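You operate a simulated robot arm through the tools that you are given. There is no shell and no other tool. Be economical: measure what you need, move in short steps, check, and stop when the job is done.

You are at the controls of a simulated two-armed robot. One attempt, no reset.

JOB
Drain the spool line into the white jug and the branch into the steel jug.
Fine: shut the strainer outlet and branch valves first; both cocks shut again.
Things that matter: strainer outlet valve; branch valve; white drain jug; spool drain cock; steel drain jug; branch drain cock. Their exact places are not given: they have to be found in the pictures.

Only the result counts: the job must be done as asked and must still hold three seconds after the hand-in. Knocking over, shifting, dropping, spilling or breaking anything else fails it.

ROBOT AND FRAMES
Two 7-joint arms with two-finger parallel grippers on one trunk, on a base that drives. Base frame: it is fixed to the floor where the robot stands at the start and does not move with it; the origin is under the middle of the robot, x ahead of it, y to its left, z up. Lengths are in m, angles in degrees, forces in N, time in s.
The left shoulder is at the start at [0.05, 0.161, 1.048], the right one opposite. Places, roughly: strainer outlet valve [0.6, 0, 0.7]; branch valve [0.3, 0.9, 0.7]; spool drain cock [0.4, 0.5, 0.7]; branch drain cock [0.2, 1.1, 0.7]; steel drain jug [0, 1.25, 0.5]. Payload 3.43 kg a hand.
The tool frame of a hand sits at the grasp point between the pads (the TCP): z along the fingers, y along the line on which they close. The tips reach 0.03 m beyond it. Largest opening 0.094 m; finger width 0.028, thickness 0.01; the body of the gripper, 0.05 by 0.096 m, starts 0.055 m behind the TCP.
Orientation is that of the tool frame in the base frame, as a unit quaternion [x, y, z, w]. With the fingers straight down and closing along the base's y, the tool's x points along the base's -x, its y along +y and its z along -z.

CONTROLS
- The arms move only by the tool jog_arm. It takes "left_plan", "right_plan" or both (then of equal length, played together; a hand with none holds still); each is a list of rows, each an object (a shift or turn left out is 0, a gripper value left out holds the last) with "delta_pos": the shift along the tool's x, y, z in units of 20 mm (1.0 is 20 mm), a list of three; "rot": the turn, a rotation vector about the tool's x, y, z in units of 6 degrees (1.0 is 6 degrees), a list of three; "jaw": the opening, from 0 (shut) to 1 (fully open). In form: [{"delta_pos": [tx, ty, tz], "rot": [rx, ry, rz], "jaw": jaw}, ...]. A call has 1 to 20 rows; each row shifts and turns the commanded pose from where the row before left it, along the tool's axes as they then stand. A call with a number of a shift or a turn outside -1 to 1 is refused whole. A row lasts 0.2 s, in which the tool goes at most 0.05 m and 8.6 degrees; a call with a longer step from one row to the next is refused whole, and so is a gripper value outside its range. Where a pose cannot be reached the arm comes as near as it can. A force on the tool above 40 N (or 10 N above the force at the start of the call, whichever is more), or a blocked arm, ends the call early, and 0.2 s more pass. The fingers move at their own pace (about 0.045 m/s each) and stop on an object; they squeeze with about 43 N. The grip force told is the motor's: it shows also when the fingers shut on nothing. Time passes only in rows, and 0.2 s behind the last, so rows that do not move let the fingers close. It gives the time, the measured TCP pose, the force on the tool (base axes), the opening and the grip force at its end, in the units of the frame above (readings bear some noise).
- Cameras (640 x 400 px; columns grow to the right, rows downward): "scene" is now at [0.1218, 0.0342, 1.1734]; the picture's right is [0.41, -0.91, 0.00], its down [-0.50, -0.22, -0.84] and it looks along [0.77, 0.34, -0.54] (base axes); focal length 254 px, centre (320, 200). "left" rides on the left gripper at [0.076, -0.014, -0.102] in its tool frame; the picture's right is [0.18, 0.98, 0.00], its down [-0.75, 0.14, -0.64] and it looks along [-0.63, 0.12, 0.77] (tool axes); focal length 243 px, centre (320, 200). "right" rides on the right gripper at [0.076, 0.014, -0.102] in its tool frame; the picture's right is [-0.18, 0.98, 0.00], its down [-0.75, -0.14, -0.64] and it looks along [-0.63, -0.12, 0.77] (tool axes); focal length 243 px, centre (320, 200).
- grab_frame(camera): a new picture of that camera. It takes no simulated time.
- move_column(by): slides the trunk up (or, below 0, down) by that many m; the arms and the scene camera ride with it, the base frame stays. It gives what a move gives, with no picture.
- drive_base(legs): drives the robot by 1 to 6 legs, each [ahead, left, turn to the left] in m, m and degrees, along the robot's own axes; the way and the turn of a leg run together, so that a leg with both is an arc; at most 1.5 m and 180 degrees a leg. The arms and the cameras ride along, it lands a little off, and it stops where it bumps. It gives what a move gives.
- pan_tilt(pan, tilt): turns the head with the scene camera to pan (to the left, within 80 degrees either way) and tilt (down, from -29 to 69), counted from straight ahead of the robot. It gives what a move gives.
- pixel_to_xyz(camera, pixels): for up to 12 pixels [column, row] of the newest picture of that camera ("zoom" is the newest enlarged one), the place [x, y, z] in the base frame of the surface seen there, good to about 0.002 m. It takes no simulated time.
- inspect(camera, box): a new picture of the part [left, top, right, bottom] of that camera's present view, enlarged. It takes no simulated time.
- finish_job(): hands the job in; it is judged then, once.

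Go step by step. Measure first, check grasps and placings, and put right what went wrong. The budget is 80 turns and 78 pictures, counting those below and the enlarged ones. Unless the task says otherwise, let go and move clear before handing in, and close with one line.

The tools are called by a JSON object that holds its "fn" and its "kwargs". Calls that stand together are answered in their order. jog_arm: Moves the arms, as the interface text tells. Its arguments: {"type":"object","properties":{"left_plan":{"type":"array","items":{"type":"object","properties":{"delta_pos":{"type":"array","items":{"type":"number"}},"rot":{"type":"array","items":{"type":"number"}},"jaw":{"type":"number"}}}},"right_plan":{"type":"array","items":{"type":"object","properties":{"delta_pos":{"type":"array","items":{"type":"number"}},"rot":{"type":"array","items":{"type":"number"}},"jaw":{"type":"number"}}}}},"required":[]} The other tools are called the same way: move_column (by) slides the trunk up or down; drive_base (legs) drives the base; pan_tilt (pan, tilt) turns the head that bears the scene camera; grab_frame (camera) takes a picture; pixel_to_xyz (camera, pixels) gives the place of the surface under pixels of a picture; inspect (camera, box) takes an enlarged picture of a part of a camera's view; finish_job () hands the job in.

At the start:

```text
t: 0.0
left_eef_pos: [0.3544, 0.3666, 0.9431]
left_orientation: [-0.001, 1.0, 0.0, -0.001]
left_ft_force: [-0.1, 0.4, -0.4]
left_grip_width: 0.0941
left_grasp_force: 0.1
right_eef_pos: [0.4027, 0.0792, 0.9877]
right_orientation: [-0.001, 1.0, 0.001, 0.0]
right_ft_force: [0.5, 0.3, -0.2]
right_grip_width: 0.094
right_grasp_force: 0.0
trunk travel left (down, up): [-0.075, 0.192]
robot x, y, heading: [-0.0005, 0.0004, -0.2]
head pan, tilt: [23.9, 32.8]
```

scene: 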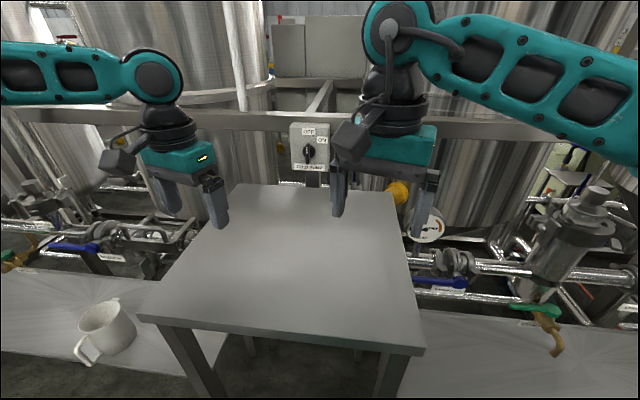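
right: 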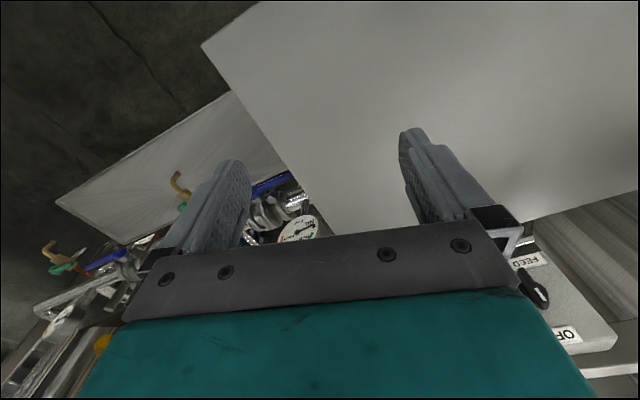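
left: 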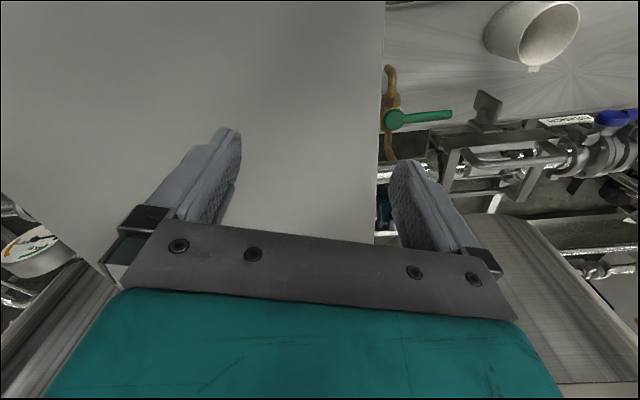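

The scene shows a table in front, a white jug at left (105,325), blue-handled valves and green cocks. I'll pan the head left and right to survey.

{"fn": "pan_tilt", "kwargs": {"pan": 60, "tilt": 35}}

{"fn": "grab_frame", "kwargs": {"camera": "scene"}}

{"fn": "pan_tilt", "kwargs": {"pan": -15, "tilt": 35}}

{"fn": "grab_frame", "kwargs": {"camera": "scene"}}

```text
t: 1.0
left_eef_pos: [0.3545, 0.3658, 0.9433]
left_orientation: [-0.001, 1.0, 0.001, 0.0]
left_ft_force: [0.0, -0.4, -0.2]
left_grip_width: 0.094
left_grasp_force: 0.0
right_eef_pos: [0.402, 0.0797, 0.9886]
right_orientation: [0.0, 1.0, 0.001, 0.001]
right_ft_force: [-0.3, -0.3, -0.2]
right_grip_width: 0.094
right_grasp_force: 0.1
trunk travel left (down, up): [-0.075, 0.192]
robot x, y, heading: [0.0024, 0.002, -0.0]
head pan, tilt: [60.0, 35.0]
```

```text
74 pictures are left
```

scene: 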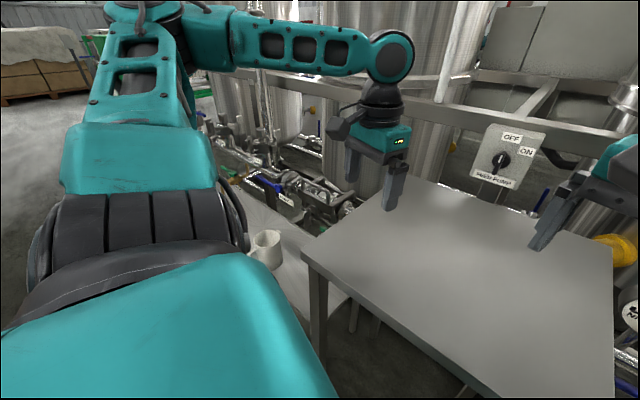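

```text
t: 2.5
left_eef_pos: [0.3532, 0.3667, 0.9429]
left_orientation: [0.0, 1.0, 0.001, 0.0]
left_ft_force: [0.1, 0.9, 0.3]
left_grip_width: 0.094
left_grasp_force: 0.1
right_eef_pos: [0.4029, 0.078, 0.9873]
right_orientation: [0.0, 1.0, 0.002, 0.0]
right_ft_force: [-0.1, 0.3, -0.6]
right_grip_width: 0.0939
right_grasp_force: 0.0
trunk travel left (down, up): [-0.075, 0.192]
robot x, y, heading: [0.0007, 0.0001, 0.1]
head pan, tilt: [-15.0, 35.0]
```

```text
73 pictures are left
```

scene: 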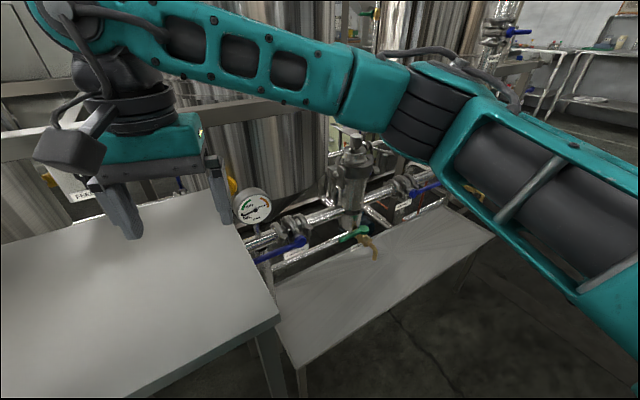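

The right side shows blue valve at (285,250), a strainer with its cock at (360,235) and another blue valve at (425,190). Enlarging to read labels and measuring.

{"fn": "inspect", "kwargs": {"camera": "scene", "box": [220, 150, 460, 300]}}

{"fn": "pixel_to_xyz", "kwargs": {"camera": "scene", "pixels": [[260, 258], [280, 252], [302, 242], [292, 224], [353, 233], [375, 250], [425, 189], [270, 310], [275, 320], [350, 300], [250, 207]]}}

{"fn": "inspect", "kwargs": {"camera": "left", "box": [360, 0, 640, 280]}}

{"fn": "pixel_to_xyz", "kwargs": {"camera": "left", "pixels": [[393, 119], [420, 117], [448, 114], [390, 75], [392, 150], [610, 119], [570, 120], [580, 155], [490, 155], [532, 68], [500, 40], [382, 40]]}}

```text
2.67 times, centred on (340, 225) of scene
```

zoom: 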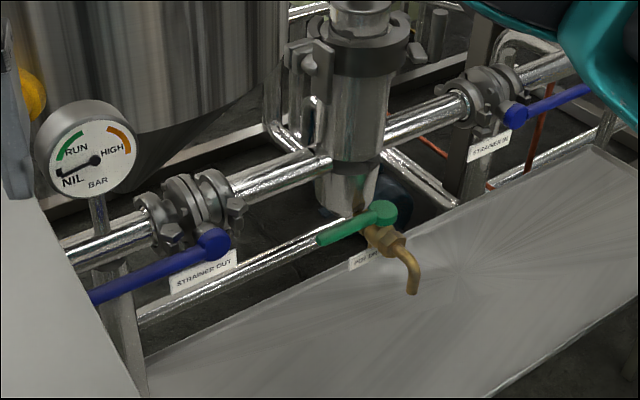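

```text
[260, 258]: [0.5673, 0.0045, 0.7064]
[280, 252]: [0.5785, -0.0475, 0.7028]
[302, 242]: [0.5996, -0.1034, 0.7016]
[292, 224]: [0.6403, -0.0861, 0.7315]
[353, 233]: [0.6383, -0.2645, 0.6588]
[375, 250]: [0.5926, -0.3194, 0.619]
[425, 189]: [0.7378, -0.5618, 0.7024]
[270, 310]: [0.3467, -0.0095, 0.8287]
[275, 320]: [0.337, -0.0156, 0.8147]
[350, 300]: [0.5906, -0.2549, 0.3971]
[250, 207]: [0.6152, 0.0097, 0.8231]
```

```text
1.43 times, centred on (500, 140) of left
```

zoom: 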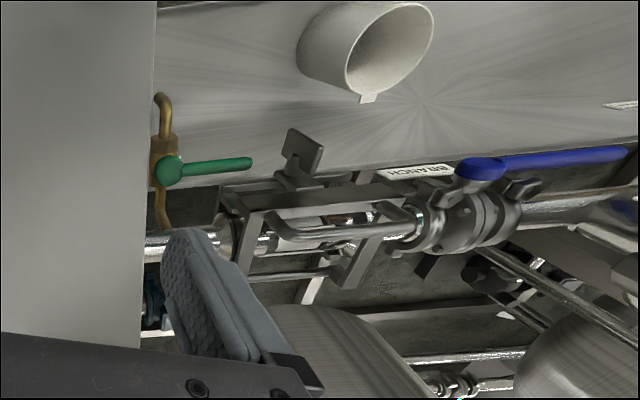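

```text
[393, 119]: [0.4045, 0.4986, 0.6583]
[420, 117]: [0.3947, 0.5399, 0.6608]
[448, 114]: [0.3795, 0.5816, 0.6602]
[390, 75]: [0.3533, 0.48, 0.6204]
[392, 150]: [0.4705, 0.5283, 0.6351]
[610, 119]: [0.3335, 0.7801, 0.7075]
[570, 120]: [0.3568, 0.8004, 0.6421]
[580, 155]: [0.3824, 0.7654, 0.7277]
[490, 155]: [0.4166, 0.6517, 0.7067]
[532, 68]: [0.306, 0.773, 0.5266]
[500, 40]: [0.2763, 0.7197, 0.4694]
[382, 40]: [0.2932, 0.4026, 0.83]
```

The valves "STRAINER OUT" and "BRANCH" are identified, and the spool cock near (0.40,0.50,0.66). Now back to the original head direction with more tilt to measure table and bench edges.

{"fn": "pan_tilt", "kwargs": {"pan": 30, "tilt": 50}}

{"fn": "grab_frame", "kwargs": {"camera": "scene"}}

```text
t: 3.6
left_eef_pos: [0.3549, 0.3658, 0.9433]
left_orientation: [0.0, 1.0, 0.001, 0.001]
left_ft_force: [-0.6, 0.0, 0.5]
left_grip_width: 0.0939
left_grasp_force: 0.1
right_eef_pos: [0.4023, 0.0788, 0.9885]
right_orientation: [0.0, 1.0, 0.001, 0.001]
right_ft_force: [-0.8, 0.2, -1.4]
right_grip_width: 0.094
right_grasp_force: 0.1
trunk travel left (down, up): [-0.075, 0.192]
robot x, y, heading: [-0.0001, -0.0009, -0.1]
head pan, tilt: [30.0, 50.0]
```

```text
70 pictures are left
```

scene: 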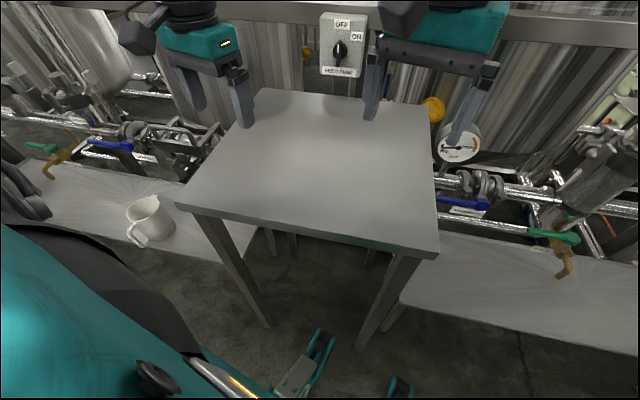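

{"fn": "pixel_to_xyz", "kwargs": {"camera": "scene", "pixels": [[180, 198], [435, 248], [263, 92], [425, 103], [370, 345], [265, 325], [155, 250], [50, 220], [520, 310], [405, 300], [320, 335], [397, 390]]}}

{"fn": "inspect", "kwargs": {"camera": "scene", "box": [0, 60, 240, 260]}}

{"fn": "pixel_to_xyz", "kwargs": {"camera": "scene", "pixels": [[130, 146], [95, 142], [55, 149], [28, 147], [46, 175], [70, 155], [137, 238], [128, 222], [150, 202], [173, 222], [165, 240], [150, 218]]}}

```text
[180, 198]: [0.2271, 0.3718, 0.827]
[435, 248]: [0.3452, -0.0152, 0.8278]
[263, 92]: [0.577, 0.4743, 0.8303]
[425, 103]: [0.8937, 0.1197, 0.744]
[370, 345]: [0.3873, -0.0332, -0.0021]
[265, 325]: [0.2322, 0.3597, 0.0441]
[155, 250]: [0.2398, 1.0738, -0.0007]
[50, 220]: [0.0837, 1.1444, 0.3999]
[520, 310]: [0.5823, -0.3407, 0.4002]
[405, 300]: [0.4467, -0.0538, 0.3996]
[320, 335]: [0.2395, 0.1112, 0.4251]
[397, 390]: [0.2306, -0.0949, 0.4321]
```

```text
2.00 times, centred on (120, 160) of scene
```

zoom: 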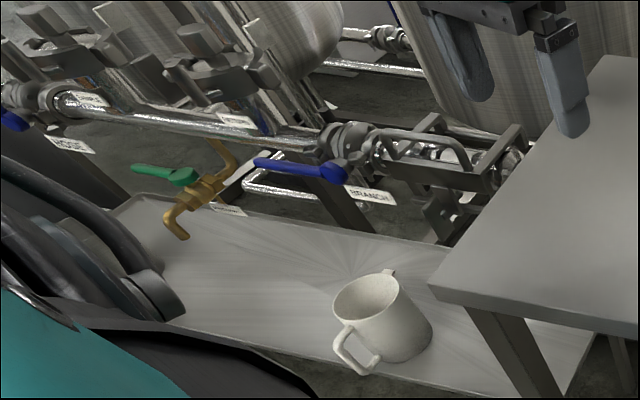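

```text
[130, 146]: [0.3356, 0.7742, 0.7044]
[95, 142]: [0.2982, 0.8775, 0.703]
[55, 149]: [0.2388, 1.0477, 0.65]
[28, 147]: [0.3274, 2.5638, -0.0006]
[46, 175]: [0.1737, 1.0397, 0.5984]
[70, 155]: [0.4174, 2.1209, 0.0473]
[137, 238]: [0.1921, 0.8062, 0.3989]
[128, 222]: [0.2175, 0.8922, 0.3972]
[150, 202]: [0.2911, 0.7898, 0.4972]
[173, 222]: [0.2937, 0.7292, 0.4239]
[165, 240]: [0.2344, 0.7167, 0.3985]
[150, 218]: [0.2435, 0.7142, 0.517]
```

The pipe line runs along (-0.28,0.96), so the robot should face about 16° left. I'll look down at my own base to know its footprint.

{"fn": "pan_tilt", "kwargs": {"pan": 0, "tilt": 69}}

{"fn": "grab_frame", "kwargs": {"camera": "scene"}}

```text
t: 4.6
left_eef_pos: [0.355, 0.3661, 0.9428]
left_orientation: [-0.001, 1.0, 0.0, 0.0]
left_ft_force: [-0.1, -0.3, 0.1]
left_grip_width: 0.0939
left_grasp_force: 0.1
right_eef_pos: [0.4006, 0.0791, 0.989]
right_orientation: [-0.001, 1.0, 0.001, 0.0]
right_ft_force: [0.2, -0.2, -0.1]
right_grip_width: 0.094
right_grasp_force: 0.0
trunk travel left (down, up): [-0.075, 0.192]
robot x, y, heading: [0.0024, -0.0017, 0.2]
head pan, tilt: [0.0, 68.8]
```

```text
68 pictures are left
```

scene: 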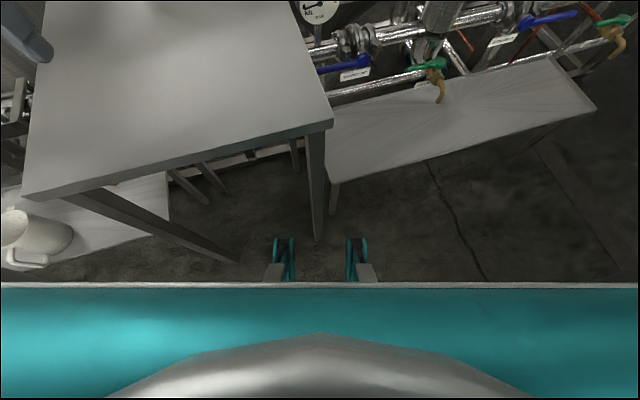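

{"fn": "pixel_to_xyz", "kwargs": {"camera": "scene", "pixels": [[10, 283], [320, 283], [630, 285], [320, 300], [282, 238], [358, 238], [316, 238], [338, 212], [580, 110], [440, 100], [440, 66], [230, 260]]}}

{"fn": "inspect", "kwargs": {"camera": "scene", "box": [260, 0, 500, 150]}}

```text
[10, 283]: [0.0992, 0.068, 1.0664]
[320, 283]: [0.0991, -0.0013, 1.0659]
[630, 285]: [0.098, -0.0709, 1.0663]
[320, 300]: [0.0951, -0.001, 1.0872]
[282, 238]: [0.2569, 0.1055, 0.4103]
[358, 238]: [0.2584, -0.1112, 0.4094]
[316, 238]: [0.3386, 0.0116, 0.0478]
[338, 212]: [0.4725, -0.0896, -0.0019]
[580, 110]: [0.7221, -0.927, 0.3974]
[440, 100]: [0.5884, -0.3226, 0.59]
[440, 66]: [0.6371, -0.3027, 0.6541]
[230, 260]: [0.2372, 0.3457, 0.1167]
```

```text
2.67 times, centred on (380, 75) of scene
```

zoom: 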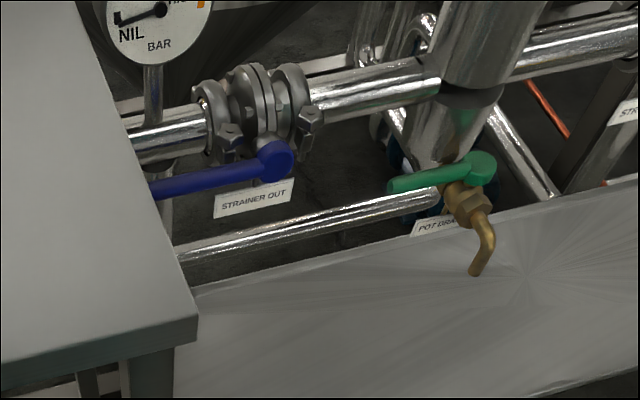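

The base front sits about 0.26 m ahead of my axis; the table front edge is at 0.325 m in the line frame. I'll turn 16° and shift right slightly to face the strainer outlet valve.

{"fn": "drive_base", "kwargs": {"legs": [[0, 0, 16.3], [0, -0.12, 0], [0.02, 0, 0]]}}

{"fn": "pan_tilt", "kwargs": {"pan": -15, "tilt": 50}}

{"fn": "grab_frame", "kwargs": {"camera": "scene"}}

```text
t: 7.1
left_eef_pos: [0.2833, 0.3297, 0.9431]
left_orientation: [-0.14, 0.99, 0.0, 0.0]
left_ft_force: [-0.6, -0.2, 0.9]
left_grip_width: 0.094
left_grasp_force: 0.0
right_eef_pos: [0.4083, 0.0666, 0.9885]
right_orientation: [-0.139, 0.99, 0.0, 0.001]
right_ft_force: [0.2, 0.0, 0.2]
right_grip_width: 0.0942
right_grasp_force: 0.1
trunk travel left (down, up): [-0.075, 0.192]
robot x, y, heading: [0.0397, -0.1239, 16.0]
head pan, tilt: [0.0, 68.8]
```

```text
t: 8.0
left_eef_pos: [0.2811, 0.3303, 0.9423]
left_orientation: [-0.14, 0.99, 0.0, 0.0]
left_ft_force: [-0.3, 0.5, 0.1]
left_grip_width: 0.0943
left_grasp_force: 0.1
right_eef_pos: [0.4072, 0.067, 0.9886]
right_orientation: [-0.139, 0.99, 0.0, 0.001]
right_ft_force: [0.3, -0.2, -0.3]
right_grip_width: 0.0941
right_grasp_force: 0.0
trunk travel left (down, up): [-0.075, 0.192]
robot x, y, heading: [0.0409, -0.119, 16.0]
head pan, tilt: [-15.0, 50.0]
```

```text
66 pictures are left
```

scene: 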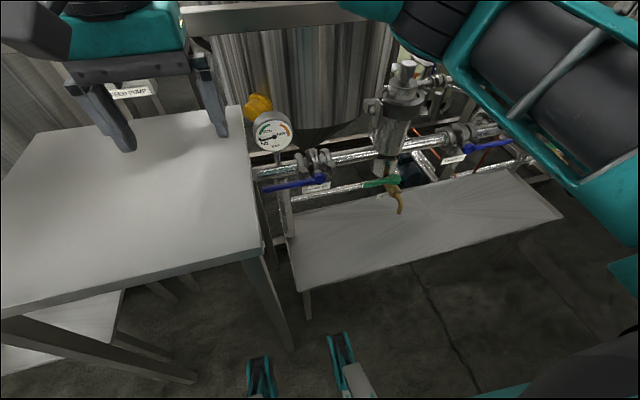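

Base moved well. Shift the right hand 0.2 m right to clear the table and look at the valve with its camera.

{"fn": "jog_arm", "kwargs": {"right_plan": [{"delta_pos": [0, -1, 0]}, {"delta_pos": [0, -1, 0]}, {"delta_pos": [0, -1, 0]}, {"delta_pos": [0, -1, 0]}, {"delta_pos": [0, -1, 0]}, {"delta_pos": [0, -1, 0]}, {"delta_pos": [0, -1, 0]}, {"delta_pos": [0, -1, 0]}, {"delta_pos": [0, -1, 0]}, {"delta_pos": [0, -1, 0]}, {"delta_pos": [0, -1, 0]}]}}

{"fn": "grab_frame", "kwargs": {"camera": "right"}}

{"fn": "inspect", "kwargs": {"camera": "scene", "box": [240, 120, 400, 220]}}

{"fn": "pixel_to_xyz", "kwargs": {"camera": "zoom", "pixels": [[100, 268], [200, 258], [300, 245], [325, 240], [330, 180], [450, 155], [250, 300], [90, 200], [10, 270]]}}

```text
t: 10.3
left_eef_pos: [0.2826, 0.3275, 0.9438]
left_orientation: [-0.14, 0.99, 0.0, 0.0]
left_ft_force: [0.5, 0.2, 0.6]
left_grip_width: 0.0939
left_grasp_force: 0.1
right_eef_pos: [0.468, -0.1479, 0.9885]
right_orientation: [-0.139, 0.99, 0.0, 0.0]
right_ft_force: [0.2, 0.0, 0.4]
right_grip_width: 0.0941
right_grasp_force: 0.0
trunk travel left (down, up): [-0.075, 0.192]
robot x, y, heading: [0.044, -0.1205, 15.8]
head pan, tilt: [-15.0, 50.0]
```

```text
65 pictures are left
```

right: 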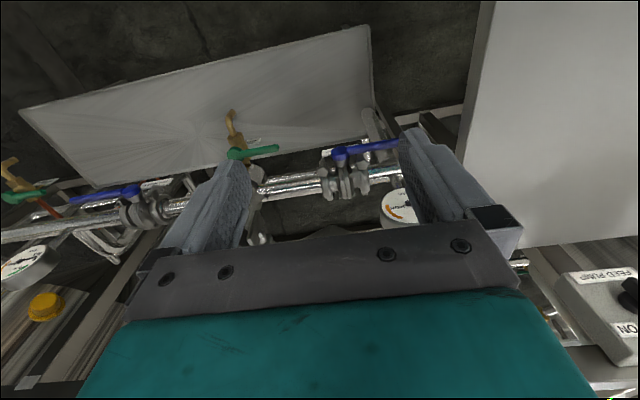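

```text
4.00 times, centred on (320, 170) of scene
```

zoom: 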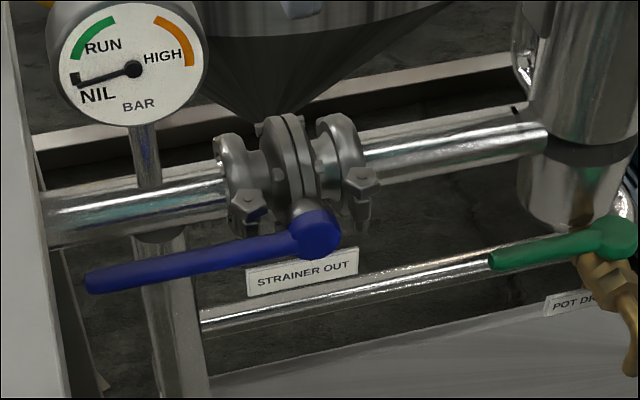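

```text
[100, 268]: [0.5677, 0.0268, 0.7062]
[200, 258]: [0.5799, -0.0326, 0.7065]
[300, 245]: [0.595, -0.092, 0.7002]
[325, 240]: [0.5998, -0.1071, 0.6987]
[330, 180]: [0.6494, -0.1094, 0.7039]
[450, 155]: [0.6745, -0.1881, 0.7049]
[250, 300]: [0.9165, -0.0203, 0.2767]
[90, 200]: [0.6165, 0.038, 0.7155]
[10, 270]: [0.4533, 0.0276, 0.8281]
```

The handle runs from its hub at (0.598,-0.10,0.70) to the tip at (0.567,0.028,0.706), turning in a vertical plane about a stem that faces me. I'll pitch the right hand forward to push it with shut fingers.

{"fn": "jog_arm", "kwargs": {"right_plan": [{"rot": [0, -1, 0], "jaw": 0}, {"rot": [0, -1, 0]}, {"rot": [0, -1, 0]}, {"rot": [0, -1, 0]}, {"rot": [0, -1, 0]}, {"rot": [0, -1, 0]}, {"rot": [0, -1, 0]}, {"rot": [0, -1, 0]}, {"rot": [0, -1, 0]}, {"rot": [0, -1, 0]}, {"rot": [0, -1, 0]}, {"rot": [0, -1, 0]}]}}

{"fn": "grab_frame", "kwargs": {"camera": "scene"}}

```text
t: 12.9
left_eef_pos: [0.2832, 0.3274, 0.9425]
left_orientation: [-0.14, 0.99, 0.0, 0.0]
left_ft_force: [0.2, 0.8, 0.3]
left_grip_width: 0.0939
left_grasp_force: 0.1
right_eef_pos: [0.4935, -0.1244, 0.9916]
right_orientation: [-0.111, 0.801, 0.081, 0.583]
right_ft_force: [0.7, 0.1, -0.2]
right_grip_width: 0.0001
right_grasp_force: 33.1
right hand out of reach, approached as far as the arm can: row 10, 11, 12
trunk travel left (down, up): [-0.075, 0.192]
robot x, y, heading: [0.0433, -0.1171, 15.8]
head pan, tilt: [-15.0, 50.0]
```

```text
63 pictures are left
```

scene: 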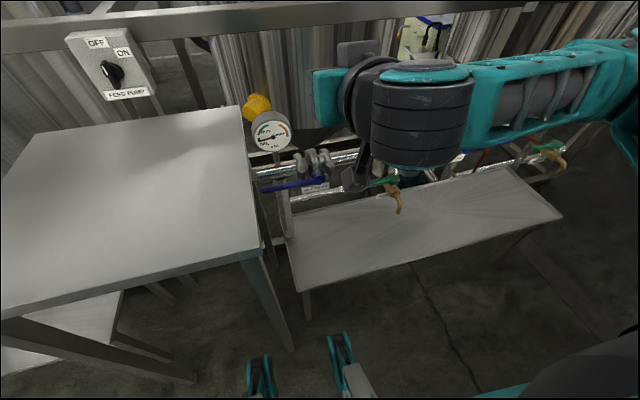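

The wrist limits at about 70° pitch here. I'll back the pitch off a little, and look through the right camera.

{"fn": "jog_arm", "kwargs": {"right_plan": [{"rot": [0, 1, 0]}, {"rot": [0, 1, 0]}, {"rot": [0, 1, 0]}, {"rot": [0, 1, 0]}]}}

{"fn": "grab_frame", "kwargs": {"camera": "right"}}

{"fn": "grab_frame", "kwargs": {"camera": "scene"}}

```text
t: 13.9
left_eef_pos: [0.2831, 0.3282, 0.9427]
left_orientation: [-0.14, 0.99, 0.0, -0.001]
left_ft_force: [0.8, 0.7, 0.7]
left_grip_width: 0.0942
left_grasp_force: 0.0
right_eef_pos: [0.4936, -0.125, 0.9923]
right_orientation: [-0.127, 0.905, 0.057, 0.402]
right_ft_force: [0.5, -0.4, 0.0]
right_grip_width: 0.0
right_grasp_force: 32.9
trunk travel left (down, up): [-0.075, 0.192]
robot x, y, heading: [0.0448, -0.1216, 16.0]
head pan, tilt: [-15.0, 50.0]
```

```text
62 pictures are left
```

right: 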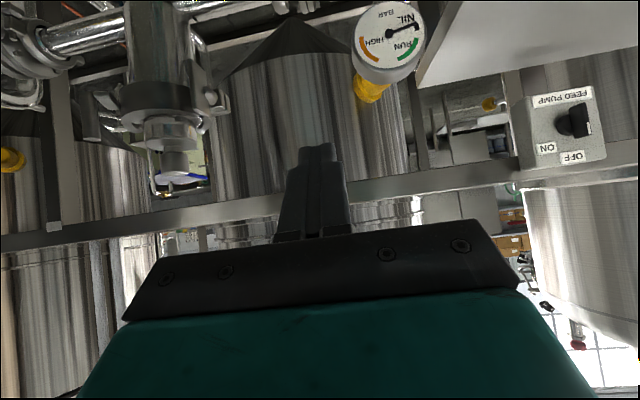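

```text
61 pictures are left
```

scene: 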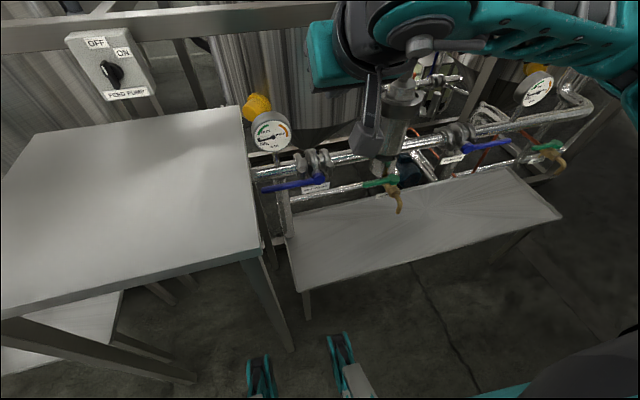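

Pitch is now ~47°. I'll reduce to ~23° and come down to just above the handle, about 9 cm from its hub.

{"fn": "jog_arm", "kwargs": {"right_plan": [{"rot": [0, 1, 0]}, {"rot": [0, 1, 0]}, {"rot": [0, 1, 0]}, {"rot": [0, 1, 0]}, {"delta_pos": [0, 0.33, 1]}, {"delta_pos": [0, 0.33, 1]}, {"delta_pos": [0, 0.33, 1]}, {"delta_pos": [0, 0.33, 1]}, {"delta_pos": [0, 0.33, 1]}, {"delta_pos": [0, 0.33, 1]}, {"delta_pos": [0, 0.33, 1]}, {"delta_pos": [0, 0.33, 1]}, {"delta_pos": [0, 0.33, 1]}, {"delta_pos": [0, 0.33, 1]}, {"delta_pos": [0, 0.33, 1]}]}}

{"fn": "grab_frame", "kwargs": {"camera": "right"}}

{"fn": "grab_frame", "kwargs": {"camera": "scene"}}

```text
t: 17.1
left_eef_pos: [0.2852, 0.3283, 0.9427]
left_orientation: [-0.14, 0.99, -0.001, 0.001]
left_ft_force: [0.1, -0.5, 0.2]
left_grip_width: 0.0939
left_grasp_force: 0.0
right_eef_pos: [0.5603, -0.0307, 0.7903]
right_orientation: [-0.136, 0.968, 0.029, 0.206]
right_ft_force: [-0.8, 0.6, 0.1]
right_grip_width: 0.0001
right_grasp_force: 32.6
trunk travel left (down, up): [-0.075, 0.192]
robot x, y, heading: [0.0442, -0.1205, 16.1]
head pan, tilt: [-15.0, 50.0]
```

```text
60 pictures are left
```

right: 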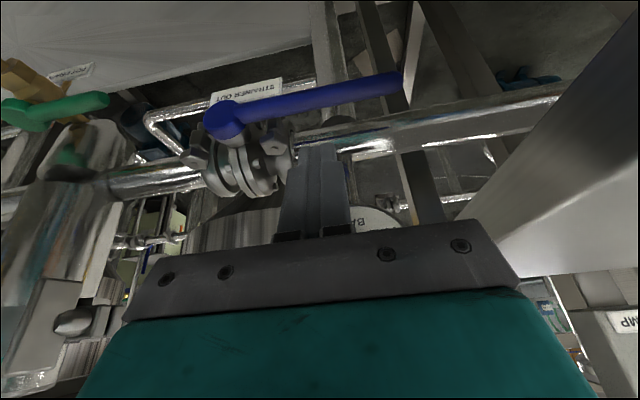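

```text
59 pictures are left
```

scene: 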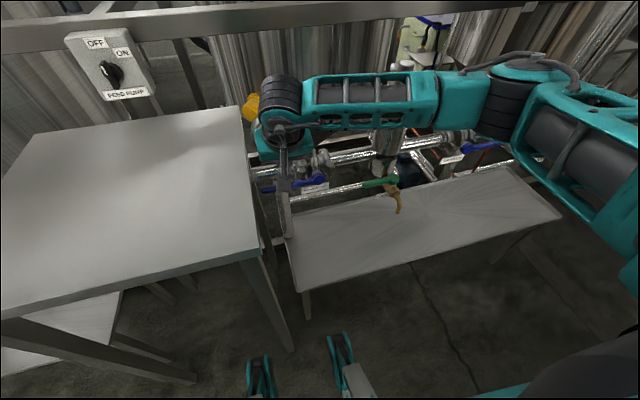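

The fingertips are 5 cm above the handle at 8 cm from the hub. Press down to test.

{"fn": "jog_arm", "kwargs": {"right_plan": [{"delta_pos": [0.4, 0, 0.915]}, {"delta_pos": [0.4, 0, 0.915]}, {"delta_pos": [0.2, 0, 0.457]}, {"delta_pos": [0.2, 0, 0.457]}, {"delta_pos": [0.2, 0, 0.457]}]}}

{"fn": "grab_frame", "kwargs": {"camera": "right"}}

```text
t: 18.4
left_eef_pos: [0.2827, 0.3269, 0.9445]
left_orientation: [-0.14, 0.99, 0.001, 0.001]
left_ft_force: [-0.4, -0.3, 0.3]
left_grip_width: 0.0941
left_grasp_force: 0.0
right_eef_pos: [0.5598, -0.0299, 0.7317]
right_orientation: [-0.136, 0.968, 0.031, 0.21]
right_ft_force: [-15.7, -12.4, 21.3]
right_grip_width: 0.0002
right_grasp_force: 32.3
trunk travel left (down, up): [-0.075, 0.192]
robot x, y, heading: [0.0456, -0.1201, 16.0]
head pan, tilt: [-15.0, 50.0]
stopped in row 5 (right hand): the force on the tool passed its limit (the readings are from after the stop); the commanded pose is now the measured one
```

```text
58 pictures are left
```

right: 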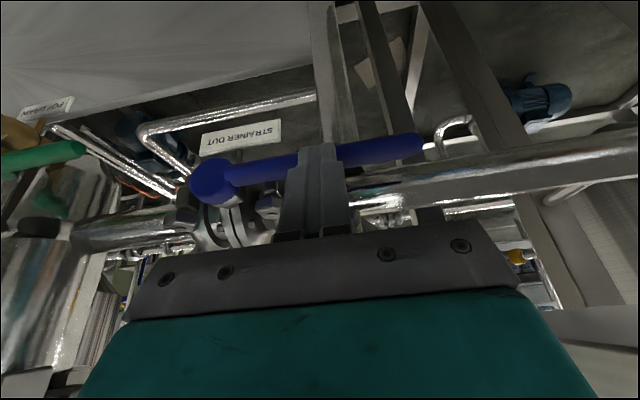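

Force rose to ~28 N with no travel seen; check whether the handle dipped.

{"fn": "pixel_to_xyz", "kwargs": {"camera": "right", "pixels": [[410, 144], [375, 151], [265, 172], [210, 182], [425, 200]]}}

```text
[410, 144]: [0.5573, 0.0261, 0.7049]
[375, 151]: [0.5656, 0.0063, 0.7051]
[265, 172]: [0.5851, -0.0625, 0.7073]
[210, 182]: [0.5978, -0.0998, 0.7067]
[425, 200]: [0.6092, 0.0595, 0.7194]
```

The handle did not budge downwards, so it must swing up. I'll retreat, pitch the hand to ~60° and get below the handle.

{"fn": "jog_arm", "kwargs": {"right_plan": [{"delta_pos": [-0.4, 0, -0.915]}, {"delta_pos": [0.913, 0, -0.407]}, {"delta_pos": [0.913, 0, -0.407]}, {"delta_pos": [0.913, 0, -0.407]}, {"delta_pos": [0.457, 0, -0.203]}, {"rot": [0, -1, 0]}, {"rot": [0, -1, 0]}, {"rot": [0, -1, 0]}, {"rot": [0, -1, 0]}, {"rot": [0, -1, 0]}, {"rot": [0, -1, 0]}, {"delta_pos": [0.866, 0, 0.5]}, {"delta_pos": [0.866, 0, 0.5]}, {"delta_pos": [0.866, 0, 0.5]}, {"delta_pos": [0.866, 0, 0.5]}]}}

{"fn": "grab_frame", "kwargs": {"camera": "right"}}

{"fn": "grab_frame", "kwargs": {"camera": "scene"}}

```text
t: 21.6
left_eef_pos: [0.2832, 0.327, 0.9424]
left_orientation: [-0.139, 0.99, 0.0, 0.0]
left_ft_force: [0.5, 0.8, -0.7]
left_grip_width: 0.0942
left_grasp_force: 0.0
right_eef_pos: [0.4923, -0.0393, 0.6737]
right_orientation: [-0.118, 0.857, 0.067, 0.497]
right_ft_force: [-0.4, -0.9, 0.1]
right_grip_width: 0.0001
right_grasp_force: 33.0
right hand out of reach, approached as far as the arm can: row 15
trunk travel left (down, up): [-0.075, 0.192]
robot x, y, heading: [0.0449, -0.1235, 16.1]
head pan, tilt: [-15.0, 50.0]
```

```text
57 pictures are left
```

right: 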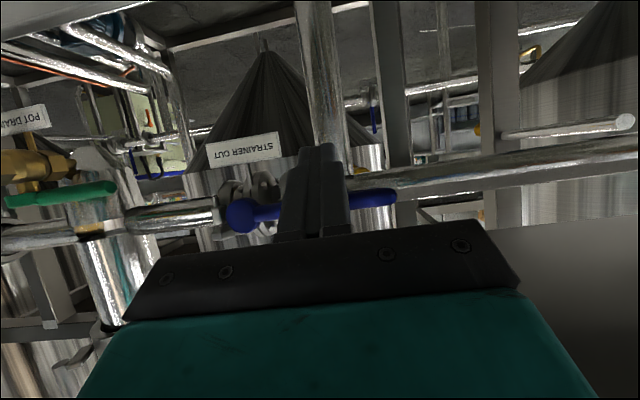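

```text
56 pictures are left
```

scene: 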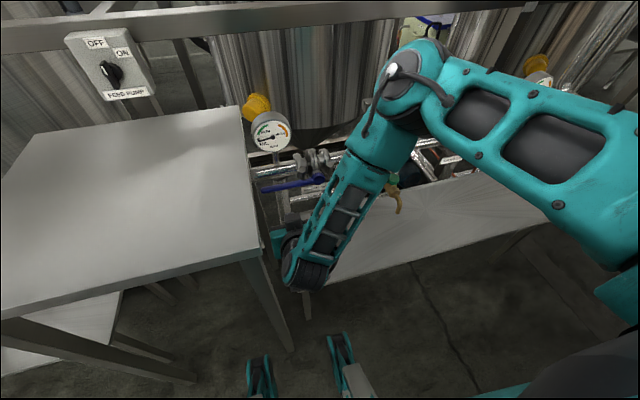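

The hand is below handle level, 7 cm in front. Advance forward beneath it, then check.

{"fn": "jog_arm", "kwargs": {"right_plan": [{"delta_pos": [-0.5, -0.1, 0.866]}, {"delta_pos": [-0.5, -0.1, 0.866]}, {"delta_pos": [-0.5, -0.1, 0.866]}, {"delta_pos": [-0.35, -0.1, 0.606]}]}}

{"fn": "grab_frame", "kwargs": {"camera": "right"}}

{"fn": "inspect", "kwargs": {"camera": "scene", "box": [220, 120, 420, 300]}}

```text
t: 22.6
left_eef_pos: [0.2838, 0.3278, 0.9426]
left_orientation: [-0.139, 0.99, 0.001, 0.0]
left_ft_force: [0.3, -1.5, 0.2]
left_grip_width: 0.0942
left_grasp_force: 0.0
right_eef_pos: [0.5663, -0.0261, 0.6751]
right_orientation: [-0.119, 0.856, 0.068, 0.498]
right_ft_force: [-0.3, 0.0, -0.4]
right_grip_width: 0.0001
right_grasp_force: 33.3
trunk travel left (down, up): [-0.075, 0.192]
robot x, y, heading: [0.046, -0.1195, 16.0]
head pan, tilt: [-15.0, 50.0]
```

```text
55 pictures are left
```

right: 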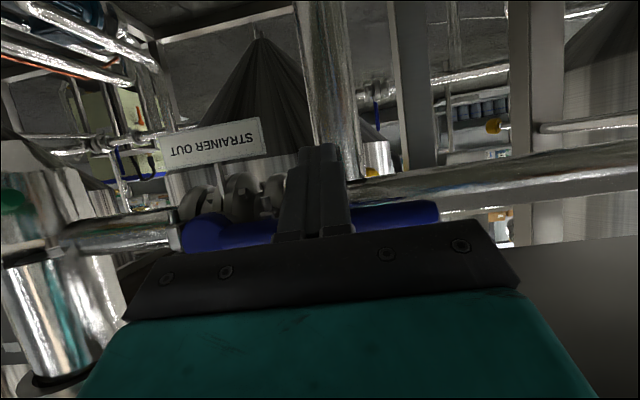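

```text
2.22 times, centred on (320, 210) of scene
```

zoom: 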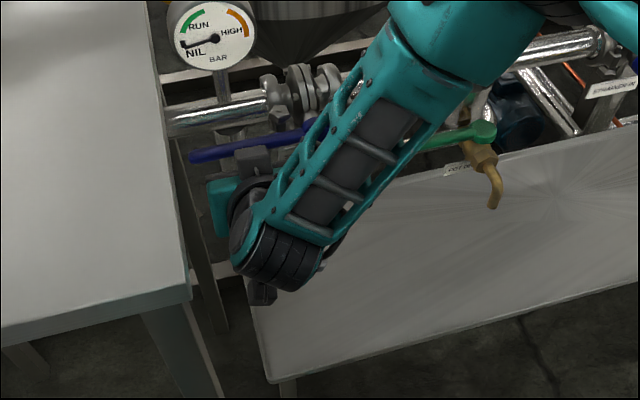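

Fingers are beneath the handle. Lift it along an arc, first 5 cm.

{"fn": "jog_arm", "kwargs": {"right_plan": [{"delta_pos": [-0.433, -0.3, -0.25]}, {"delta_pos": [-0.433, -0.1, -0.25]}, {"delta_pos": [-0.433, 0, -0.25]}, {"delta_pos": [-0.433, 0, -0.25]}, {"delta_pos": [-0.433, 0, -0.25]}]}}

{"fn": "inspect", "kwargs": {"camera": "scene", "box": [220, 120, 420, 300]}}

```text
t: 23.8
left_eef_pos: [0.2845, 0.3276, 0.9427]
left_orientation: [-0.14, 0.99, 0.0, -0.001]
left_ft_force: [0.8, 0.0, 0.1]
left_grip_width: 0.0941
left_grasp_force: 0.1
right_eef_pos: [0.5673, -0.0358, 0.7236]
right_orientation: [-0.12, 0.857, 0.07, 0.497]
right_ft_force: [-9.6, -9.1, -7.3]
right_grip_width: 0.0004
right_grasp_force: 33.2
trunk travel left (down, up): [-0.075, 0.192]
robot x, y, heading: [0.0445, -0.1203, 15.9]
head pan, tilt: [-15.0, 50.0]
```

```text
2.22 times, centred on (320, 210) of scene
```

zoom: 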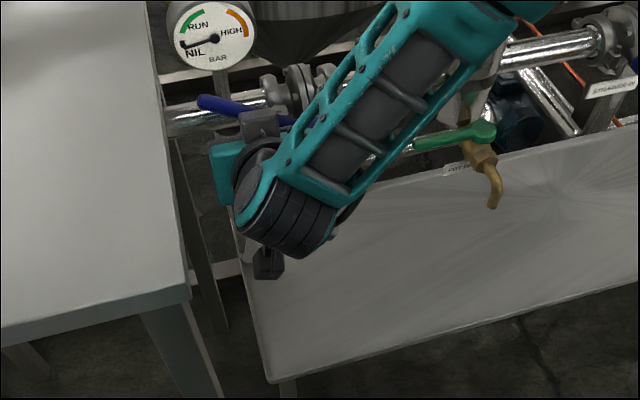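

The handle is rising. Continue along the arc to upright.

{"fn": "jog_arm", "kwargs": {"right_plan": [{"delta_pos": [-0.39, -0.2, -0.225]}, {"delta_pos": [-0.39, -0.25, -0.225]}, {"delta_pos": [-0.39, -0.3, -0.225]}, {"delta_pos": [-0.35, -0.35, -0.2]}, {"delta_pos": [-0.25, -0.4, -0.15]}, {"delta_pos": [-0.2, -0.45, -0.12]}, {"delta_pos": [-0.15, -0.45, -0.09]}, {"delta_pos": [-0.1, -0.5, -0.05]}, {"delta_pos": [0, -0.5, 0]}]}}

{"fn": "inspect", "kwargs": {"camera": "scene", "box": [220, 120, 420, 300]}}

{"fn": "grab_frame", "kwargs": {"camera": "right"}}

```text
t: 26.0
left_eef_pos: [0.2834, 0.3288, 0.9426]
left_orientation: [-0.14, 0.99, 0.0, 0.0]
left_ft_force: [0.2, -0.4, 0.9]
left_grip_width: 0.0937
left_grasp_force: 0.0
right_eef_pos: [0.5811, -0.0854, 0.78]
right_orientation: [-0.126, 0.859, 0.076, 0.491]
right_ft_force: [-1.5, 3.4, -0.7]
right_grip_width: 0.0
right_grasp_force: 32.6
right hand out of reach, approached as far as the arm can: row 9
trunk travel left (down, up): [-0.075, 0.192]
robot x, y, heading: [0.0457, -0.1235, 16.1]
head pan, tilt: [-15.0, 50.0]
stopped in row 9 (right hand): the force on the tool passed its limit (the readings are from after the stop); the commanded pose is now the measured one
```

```text
2.22 times, centred on (320, 210) of scene
```

zoom: 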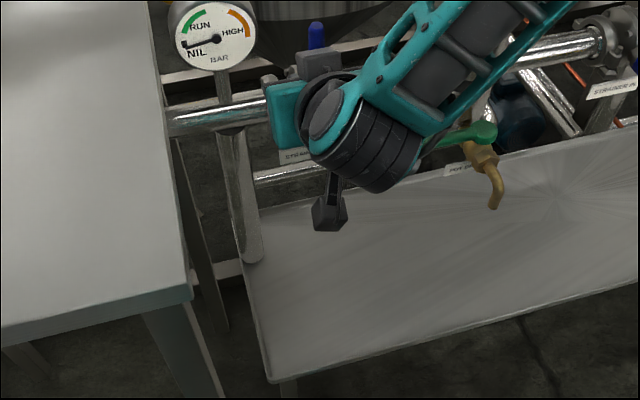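

```text
51 pictures are left
```

right: 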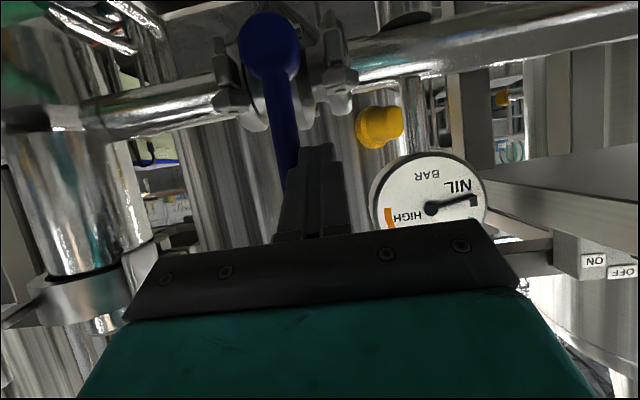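

The handle is now upright and the push ended on the stop. Check its verticality.

{"fn": "pixel_to_xyz", "kwargs": {"camera": "right", "pixels": [[268, 45], [278, 100], [285, 150], [288, 170]]}}

{"fn": "pixel_to_xyz", "kwargs": {"camera": "zoom", "pixels": [[316, 30], [317, 40]]}}

```text
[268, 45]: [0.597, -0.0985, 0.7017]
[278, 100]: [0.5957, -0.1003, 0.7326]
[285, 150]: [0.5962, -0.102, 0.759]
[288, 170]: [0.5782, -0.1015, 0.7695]
```

```text
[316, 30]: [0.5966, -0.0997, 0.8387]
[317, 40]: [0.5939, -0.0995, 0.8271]
```

Handle vertical (tip at z 0.839 straight above the hub): strainer outlet is shut. Retract the right hand.

{"fn": "jog_arm", "kwargs": {"right_plan": [{"delta_pos": [0, 0.3, 0]}, {"delta_pos": [0.5, 0, -0.866]}, {"delta_pos": [0.5, 0, -0.866]}, {"delta_pos": [0.5, 0, -0.866]}, {"delta_pos": [0.5, 0, -0.866]}, {"delta_pos": [0.5, 0, -0.866]}, {"delta_pos": [0.5, 0, -0.866]}, {"delta_pos": [-0.866, 0, -0.5]}, {"delta_pos": [-0.866, 0, -0.5]}, {"delta_pos": [-0.866, 0, -0.5]}, {"delta_pos": [-0.866, 0, -0.5]}, {"delta_pos": [-0.866, 0, -0.5]}, {"delta_pos": [-0.866, 0, -0.5]}, {"delta_pos": [-0.866, 0, -0.5]}, {"delta_pos": [-0.866, 0, -0.5]}, {"delta_pos": [-0.866, 0, -0.5]}, {"delta_pos": [-0.866, 0, -0.5]}]}}

{"fn": "jog_arm", "kwargs": {"right_plan": [{"rot": [0, 1, 0]}, {"rot": [0, 1, 0]}, {"rot": [0, 1, 0]}, {"rot": [0, 1, 0]}, {"rot": [0, 1, 0]}, {"rot": [0, 1, 0]}, {"rot": [0, 1, 0]}, {"rot": [0, 1, 0]}, {"rot": [0, 1, 0]}, {"rot": [0, 1, 0]}]}}

{"fn": "pan_tilt", "kwargs": {"pan": 40, "tilt": 50}}

{"fn": "grab_frame", "kwargs": {"camera": "scene"}}

```text
t: 29.6
left_eef_pos: [0.2832, 0.3285, 0.9423]
left_orientation: [-0.14, 0.99, 0.0, -0.001]
left_ft_force: [0.0, 0.2, 0.2]
left_grip_width: 0.094
left_grasp_force: 0.1
right_eef_pos: [0.465, -0.1158, 0.9819]
right_orientation: [-0.124, 0.859, 0.073, 0.492]
right_ft_force: [-0.2, 0.2, 0.3]
right_grip_width: 0.0
right_grasp_force: 33.0
right hand out of reach, approached as far as the arm can: row 6
trunk travel left (down, up): [-0.075, 0.192]
robot x, y, heading: [0.0428, -0.123, 15.9]
head pan, tilt: [-15.0, 50.0]
```

```text
t: 31.8
left_eef_pos: [0.283, 0.3277, 0.9422]
left_orientation: [-0.14, 0.99, 0.0, 0.0]
left_ft_force: [0.7, 0.5, 1.1]
left_grip_width: 0.0938
left_grasp_force: 0.1
right_eef_pos: [0.4666, -0.1134, 0.9813]
right_orientation: [-0.145, 0.989, 0.002, -0.005]
right_ft_force: [-0.3, -0.1, 0.4]
right_grip_width: 0.0
right_grasp_force: 32.8
trunk travel left (down, up): [-0.075, 0.192]
robot x, y, heading: [0.041, -0.123, 15.8]
head pan, tilt: [-15.0, 50.0]
```

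```text
t: 33.0
left_eef_pos: [0.2835, 0.3279, 0.9422]
left_orientation: [-0.14, 0.99, 0.0, -0.001]
left_ft_force: [-0.3, 0.2, -0.3]
left_grip_width: 0.0941
left_grasp_force: 0.0
right_eef_pos: [0.4667, -0.1144, 0.9813]
right_orientation: [-0.145, 0.989, 0.001, -0.004]
right_ft_force: [0.3, 0.1, -0.7]
right_grip_width: 0.0
right_grasp_force: 33.1
trunk travel left (down, up): [-0.075, 0.192]
robot x, y, heading: [0.0449, -0.1214, 15.8]
head pan, tilt: [40.0, 50.0]
```

```text
50 pictures are left
```

scene: 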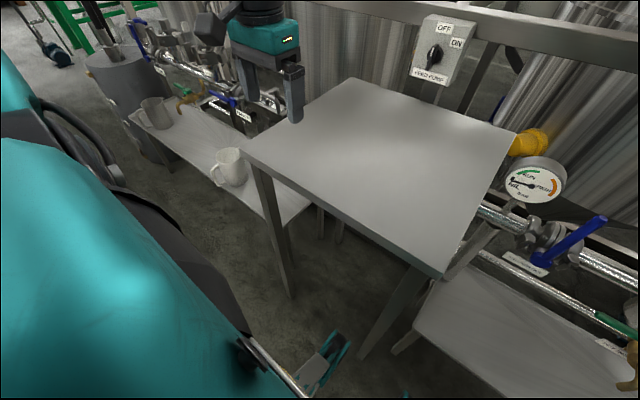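

Strainer valve shows upright (580,235). The steel jug sits at (155,112) at the far bench end. Drive left 0.66 m to face the branch.

{"fn": "drive_base", "kwargs": {"legs": [[0, 0.66, 0.4]]}}

{"fn": "pan_tilt", "kwargs": {"pan": 10, "tilt": 55}}

{"fn": "grab_frame", "kwargs": {"camera": "scene"}}

{"fn": "grab_frame", "kwargs": {"camera": "left"}}

```text
t: 35.5
left_eef_pos: [0.187, 0.6795, 0.9429]
left_orientation: [-0.126, 0.992, 0.0, 0.0]
left_ft_force: [0.0, -0.3, -0.9]
left_grip_width: 0.0939
left_grasp_force: 0.1
right_eef_pos: [0.3577, 0.2324, 0.9812]
right_orientation: [-0.13, 0.991, 0.002, -0.004]
right_ft_force: [0.3, 0.6, -0.1]
right_grip_width: 0.0
right_grasp_force: 32.7
trunk travel left (down, up): [-0.075, 0.192]
robot x, y, heading: [-0.0704, 0.2358, 14.3]
head pan, tilt: [40.0, 50.0]
stopped in leg 1: the robot was blocked; the commanded pose is now the measured one
```

```text
t: 36.4
left_eef_pos: [0.1854, 0.6801, 0.9423]
left_orientation: [-0.127, 0.992, 0.0, 0.0]
left_ft_force: [-0.2, -1.1, -0.5]
left_grip_width: 0.0941
left_grasp_force: 0.1
right_eef_pos: [0.3558, 0.2327, 0.9819]
right_orientation: [-0.131, 0.991, 0.002, -0.004]
right_ft_force: [-0.3, 0.5, -0.1]
right_grip_width: 0.0002
right_grasp_force: 33.2
trunk travel left (down, up): [-0.075, 0.192]
robot x, y, heading: [-0.0669, 0.2372, 14.3]
head pan, tilt: [10.0, 55.0]
```

```text
49 pictures are left
```

scene: 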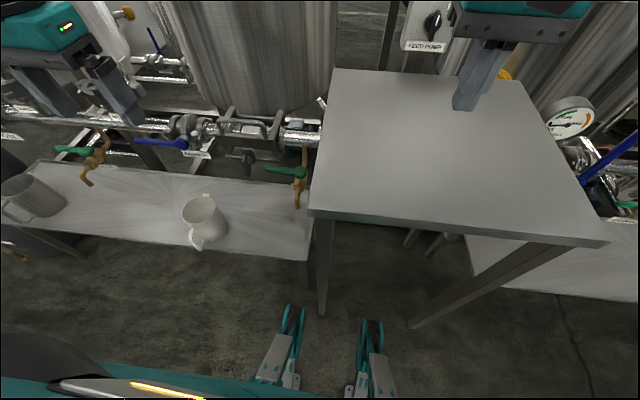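

```text
48 pictures are left
```

left: 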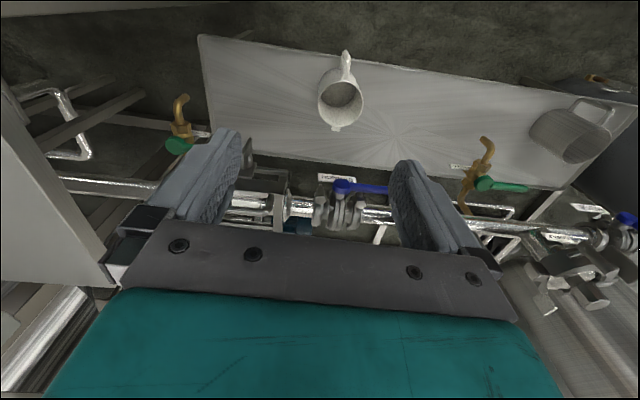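

The drive was blocked halfway. I need to know what it met and whether the table moved; measuring corners and the forks.

{"fn": "pixel_to_xyz", "kwargs": {"camera": "scene", "pixels": [[310, 212], [608, 243], [335, 70], [323, 315], [290, 308], [372, 322], [320, 250], [305, 285], [205, 215], [35, 195], [302, 200], [88, 182]]}}

{"fn": "pan_tilt", "kwargs": {"pan": 70, "tilt": 60}}

{"fn": "grab_frame", "kwargs": {"camera": "scene"}}

```text
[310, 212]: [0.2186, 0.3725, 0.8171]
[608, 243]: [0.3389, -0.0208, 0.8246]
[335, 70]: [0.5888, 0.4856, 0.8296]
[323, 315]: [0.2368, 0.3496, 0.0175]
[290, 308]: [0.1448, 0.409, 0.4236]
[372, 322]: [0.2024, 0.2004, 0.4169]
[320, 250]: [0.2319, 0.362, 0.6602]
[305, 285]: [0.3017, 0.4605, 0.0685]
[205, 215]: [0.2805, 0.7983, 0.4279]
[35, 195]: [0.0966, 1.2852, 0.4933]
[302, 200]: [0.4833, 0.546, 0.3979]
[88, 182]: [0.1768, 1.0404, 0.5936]
```

```text
t: 37.7
left_eef_pos: [0.1858, 0.6796, 0.942]
left_orientation: [-0.126, 0.992, 0.0, 0.001]
left_ft_force: [0.7, 0.4, 0.4]
left_grip_width: 0.0939
left_grasp_force: 0.0
right_eef_pos: [0.3559, 0.2337, 0.9819]
right_orientation: [-0.131, 0.991, 0.002, -0.004]
right_ft_force: [0.1, 0.0, 0.4]
right_grip_width: 0.0003
right_grasp_force: 33.1
trunk travel left (down, up): [-0.075, 0.192]
robot x, y, heading: [-0.0679, 0.2381, 14.6]
head pan, tilt: [70.0, 60.0]
```

```text
47 pictures are left
```

scene: 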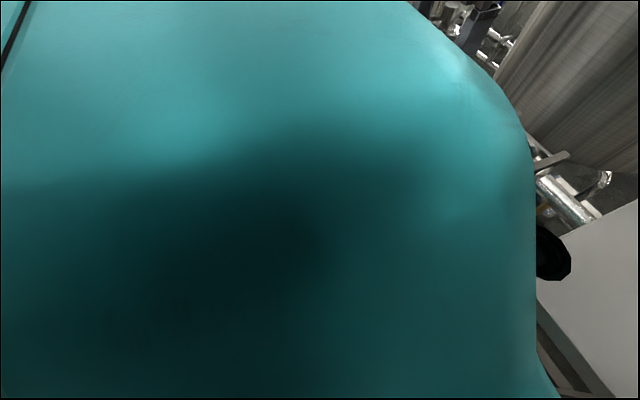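

The table has not moved. Something hidden left of the robot blocks it; I'll yaw the left hand so its camera looks left and down at the floor there.

{"fn": "jog_arm", "kwargs": {"left_plan": [{"rot": [0, 0, -1]}, {"rot": [0, 0, -1]}, {"rot": [0, 0, -1]}, {"rot": [0, 0, -1]}, {"rot": [0, 0, -1]}, {"rot": [0, 0, -1]}, {"rot": [0, 0, -1]}, {"rot": [0, 0, -1]}, {"rot": [0, 0, -1]}, {"rot": [0, 0, -1]}, {"rot": [0, 0, -1]}, {"rot": [0, 0, -1]}, {"rot": [0, 0, -1]}, {"rot": [0, 0, -1]}, {"rot": [0, 0, -1]}]}}

{"fn": "grab_frame", "kwargs": {"camera": "left"}}

{"fn": "pan_tilt", "kwargs": {"pan": 80, "tilt": 25}}

{"fn": "grab_frame", "kwargs": {"camera": "scene"}}

```text
t: 40.9
left_eef_pos: [0.1853, 0.68, 0.9422]
left_orientation: [0.791, -0.612, 0.001, 0.0]
left_ft_force: [-0.8, -0.3, 1.0]
left_grip_width: 0.094
left_grasp_force: 0.0
right_eef_pos: [0.3564, 0.2325, 0.9819]
right_orientation: [-0.131, 0.991, 0.002, -0.004]
right_ft_force: [0.2, 0.0, -0.5]
right_grip_width: 0.0
right_grasp_force: 33.1
trunk travel left (down, up): [-0.075, 0.192]
robot x, y, heading: [-0.0629, 0.2367, 14.3]
head pan, tilt: [70.0, 60.0]
```

```text
46 pictures are left
```

left: 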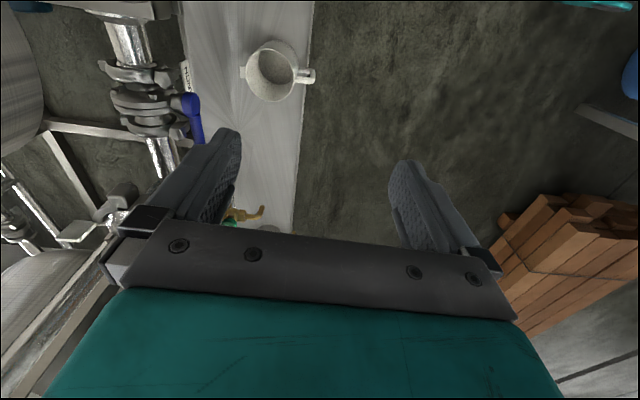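

```text
t: 41.9
left_eef_pos: [0.1867, 0.6808, 0.9432]
left_orientation: [0.791, -0.612, 0.001, 0.0]
left_ft_force: [-0.2, 0.5, 0.2]
left_grip_width: 0.0938
left_grasp_force: 0.0
right_eef_pos: [0.3574, 0.232, 0.9823]
right_orientation: [-0.131, 0.991, 0.002, -0.004]
right_ft_force: [0.0, 0.4, 0.1]
right_grip_width: 0.0
right_grasp_force: 33.8
trunk travel left (down, up): [-0.075, 0.192]
robot x, y, heading: [-0.066, 0.2375, 14.2]
head pan, tilt: [80.0, 25.0]
```

```text
45 pictures are left
```

scene: 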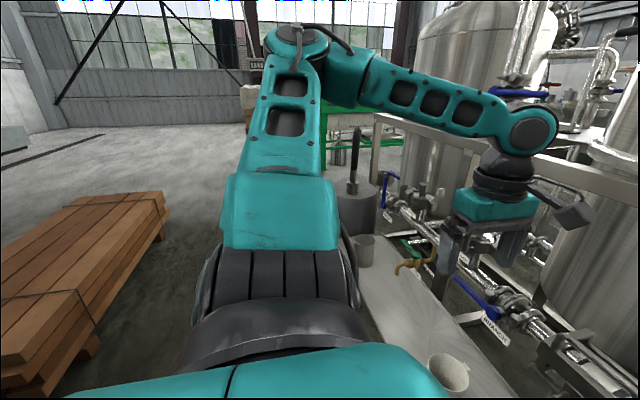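

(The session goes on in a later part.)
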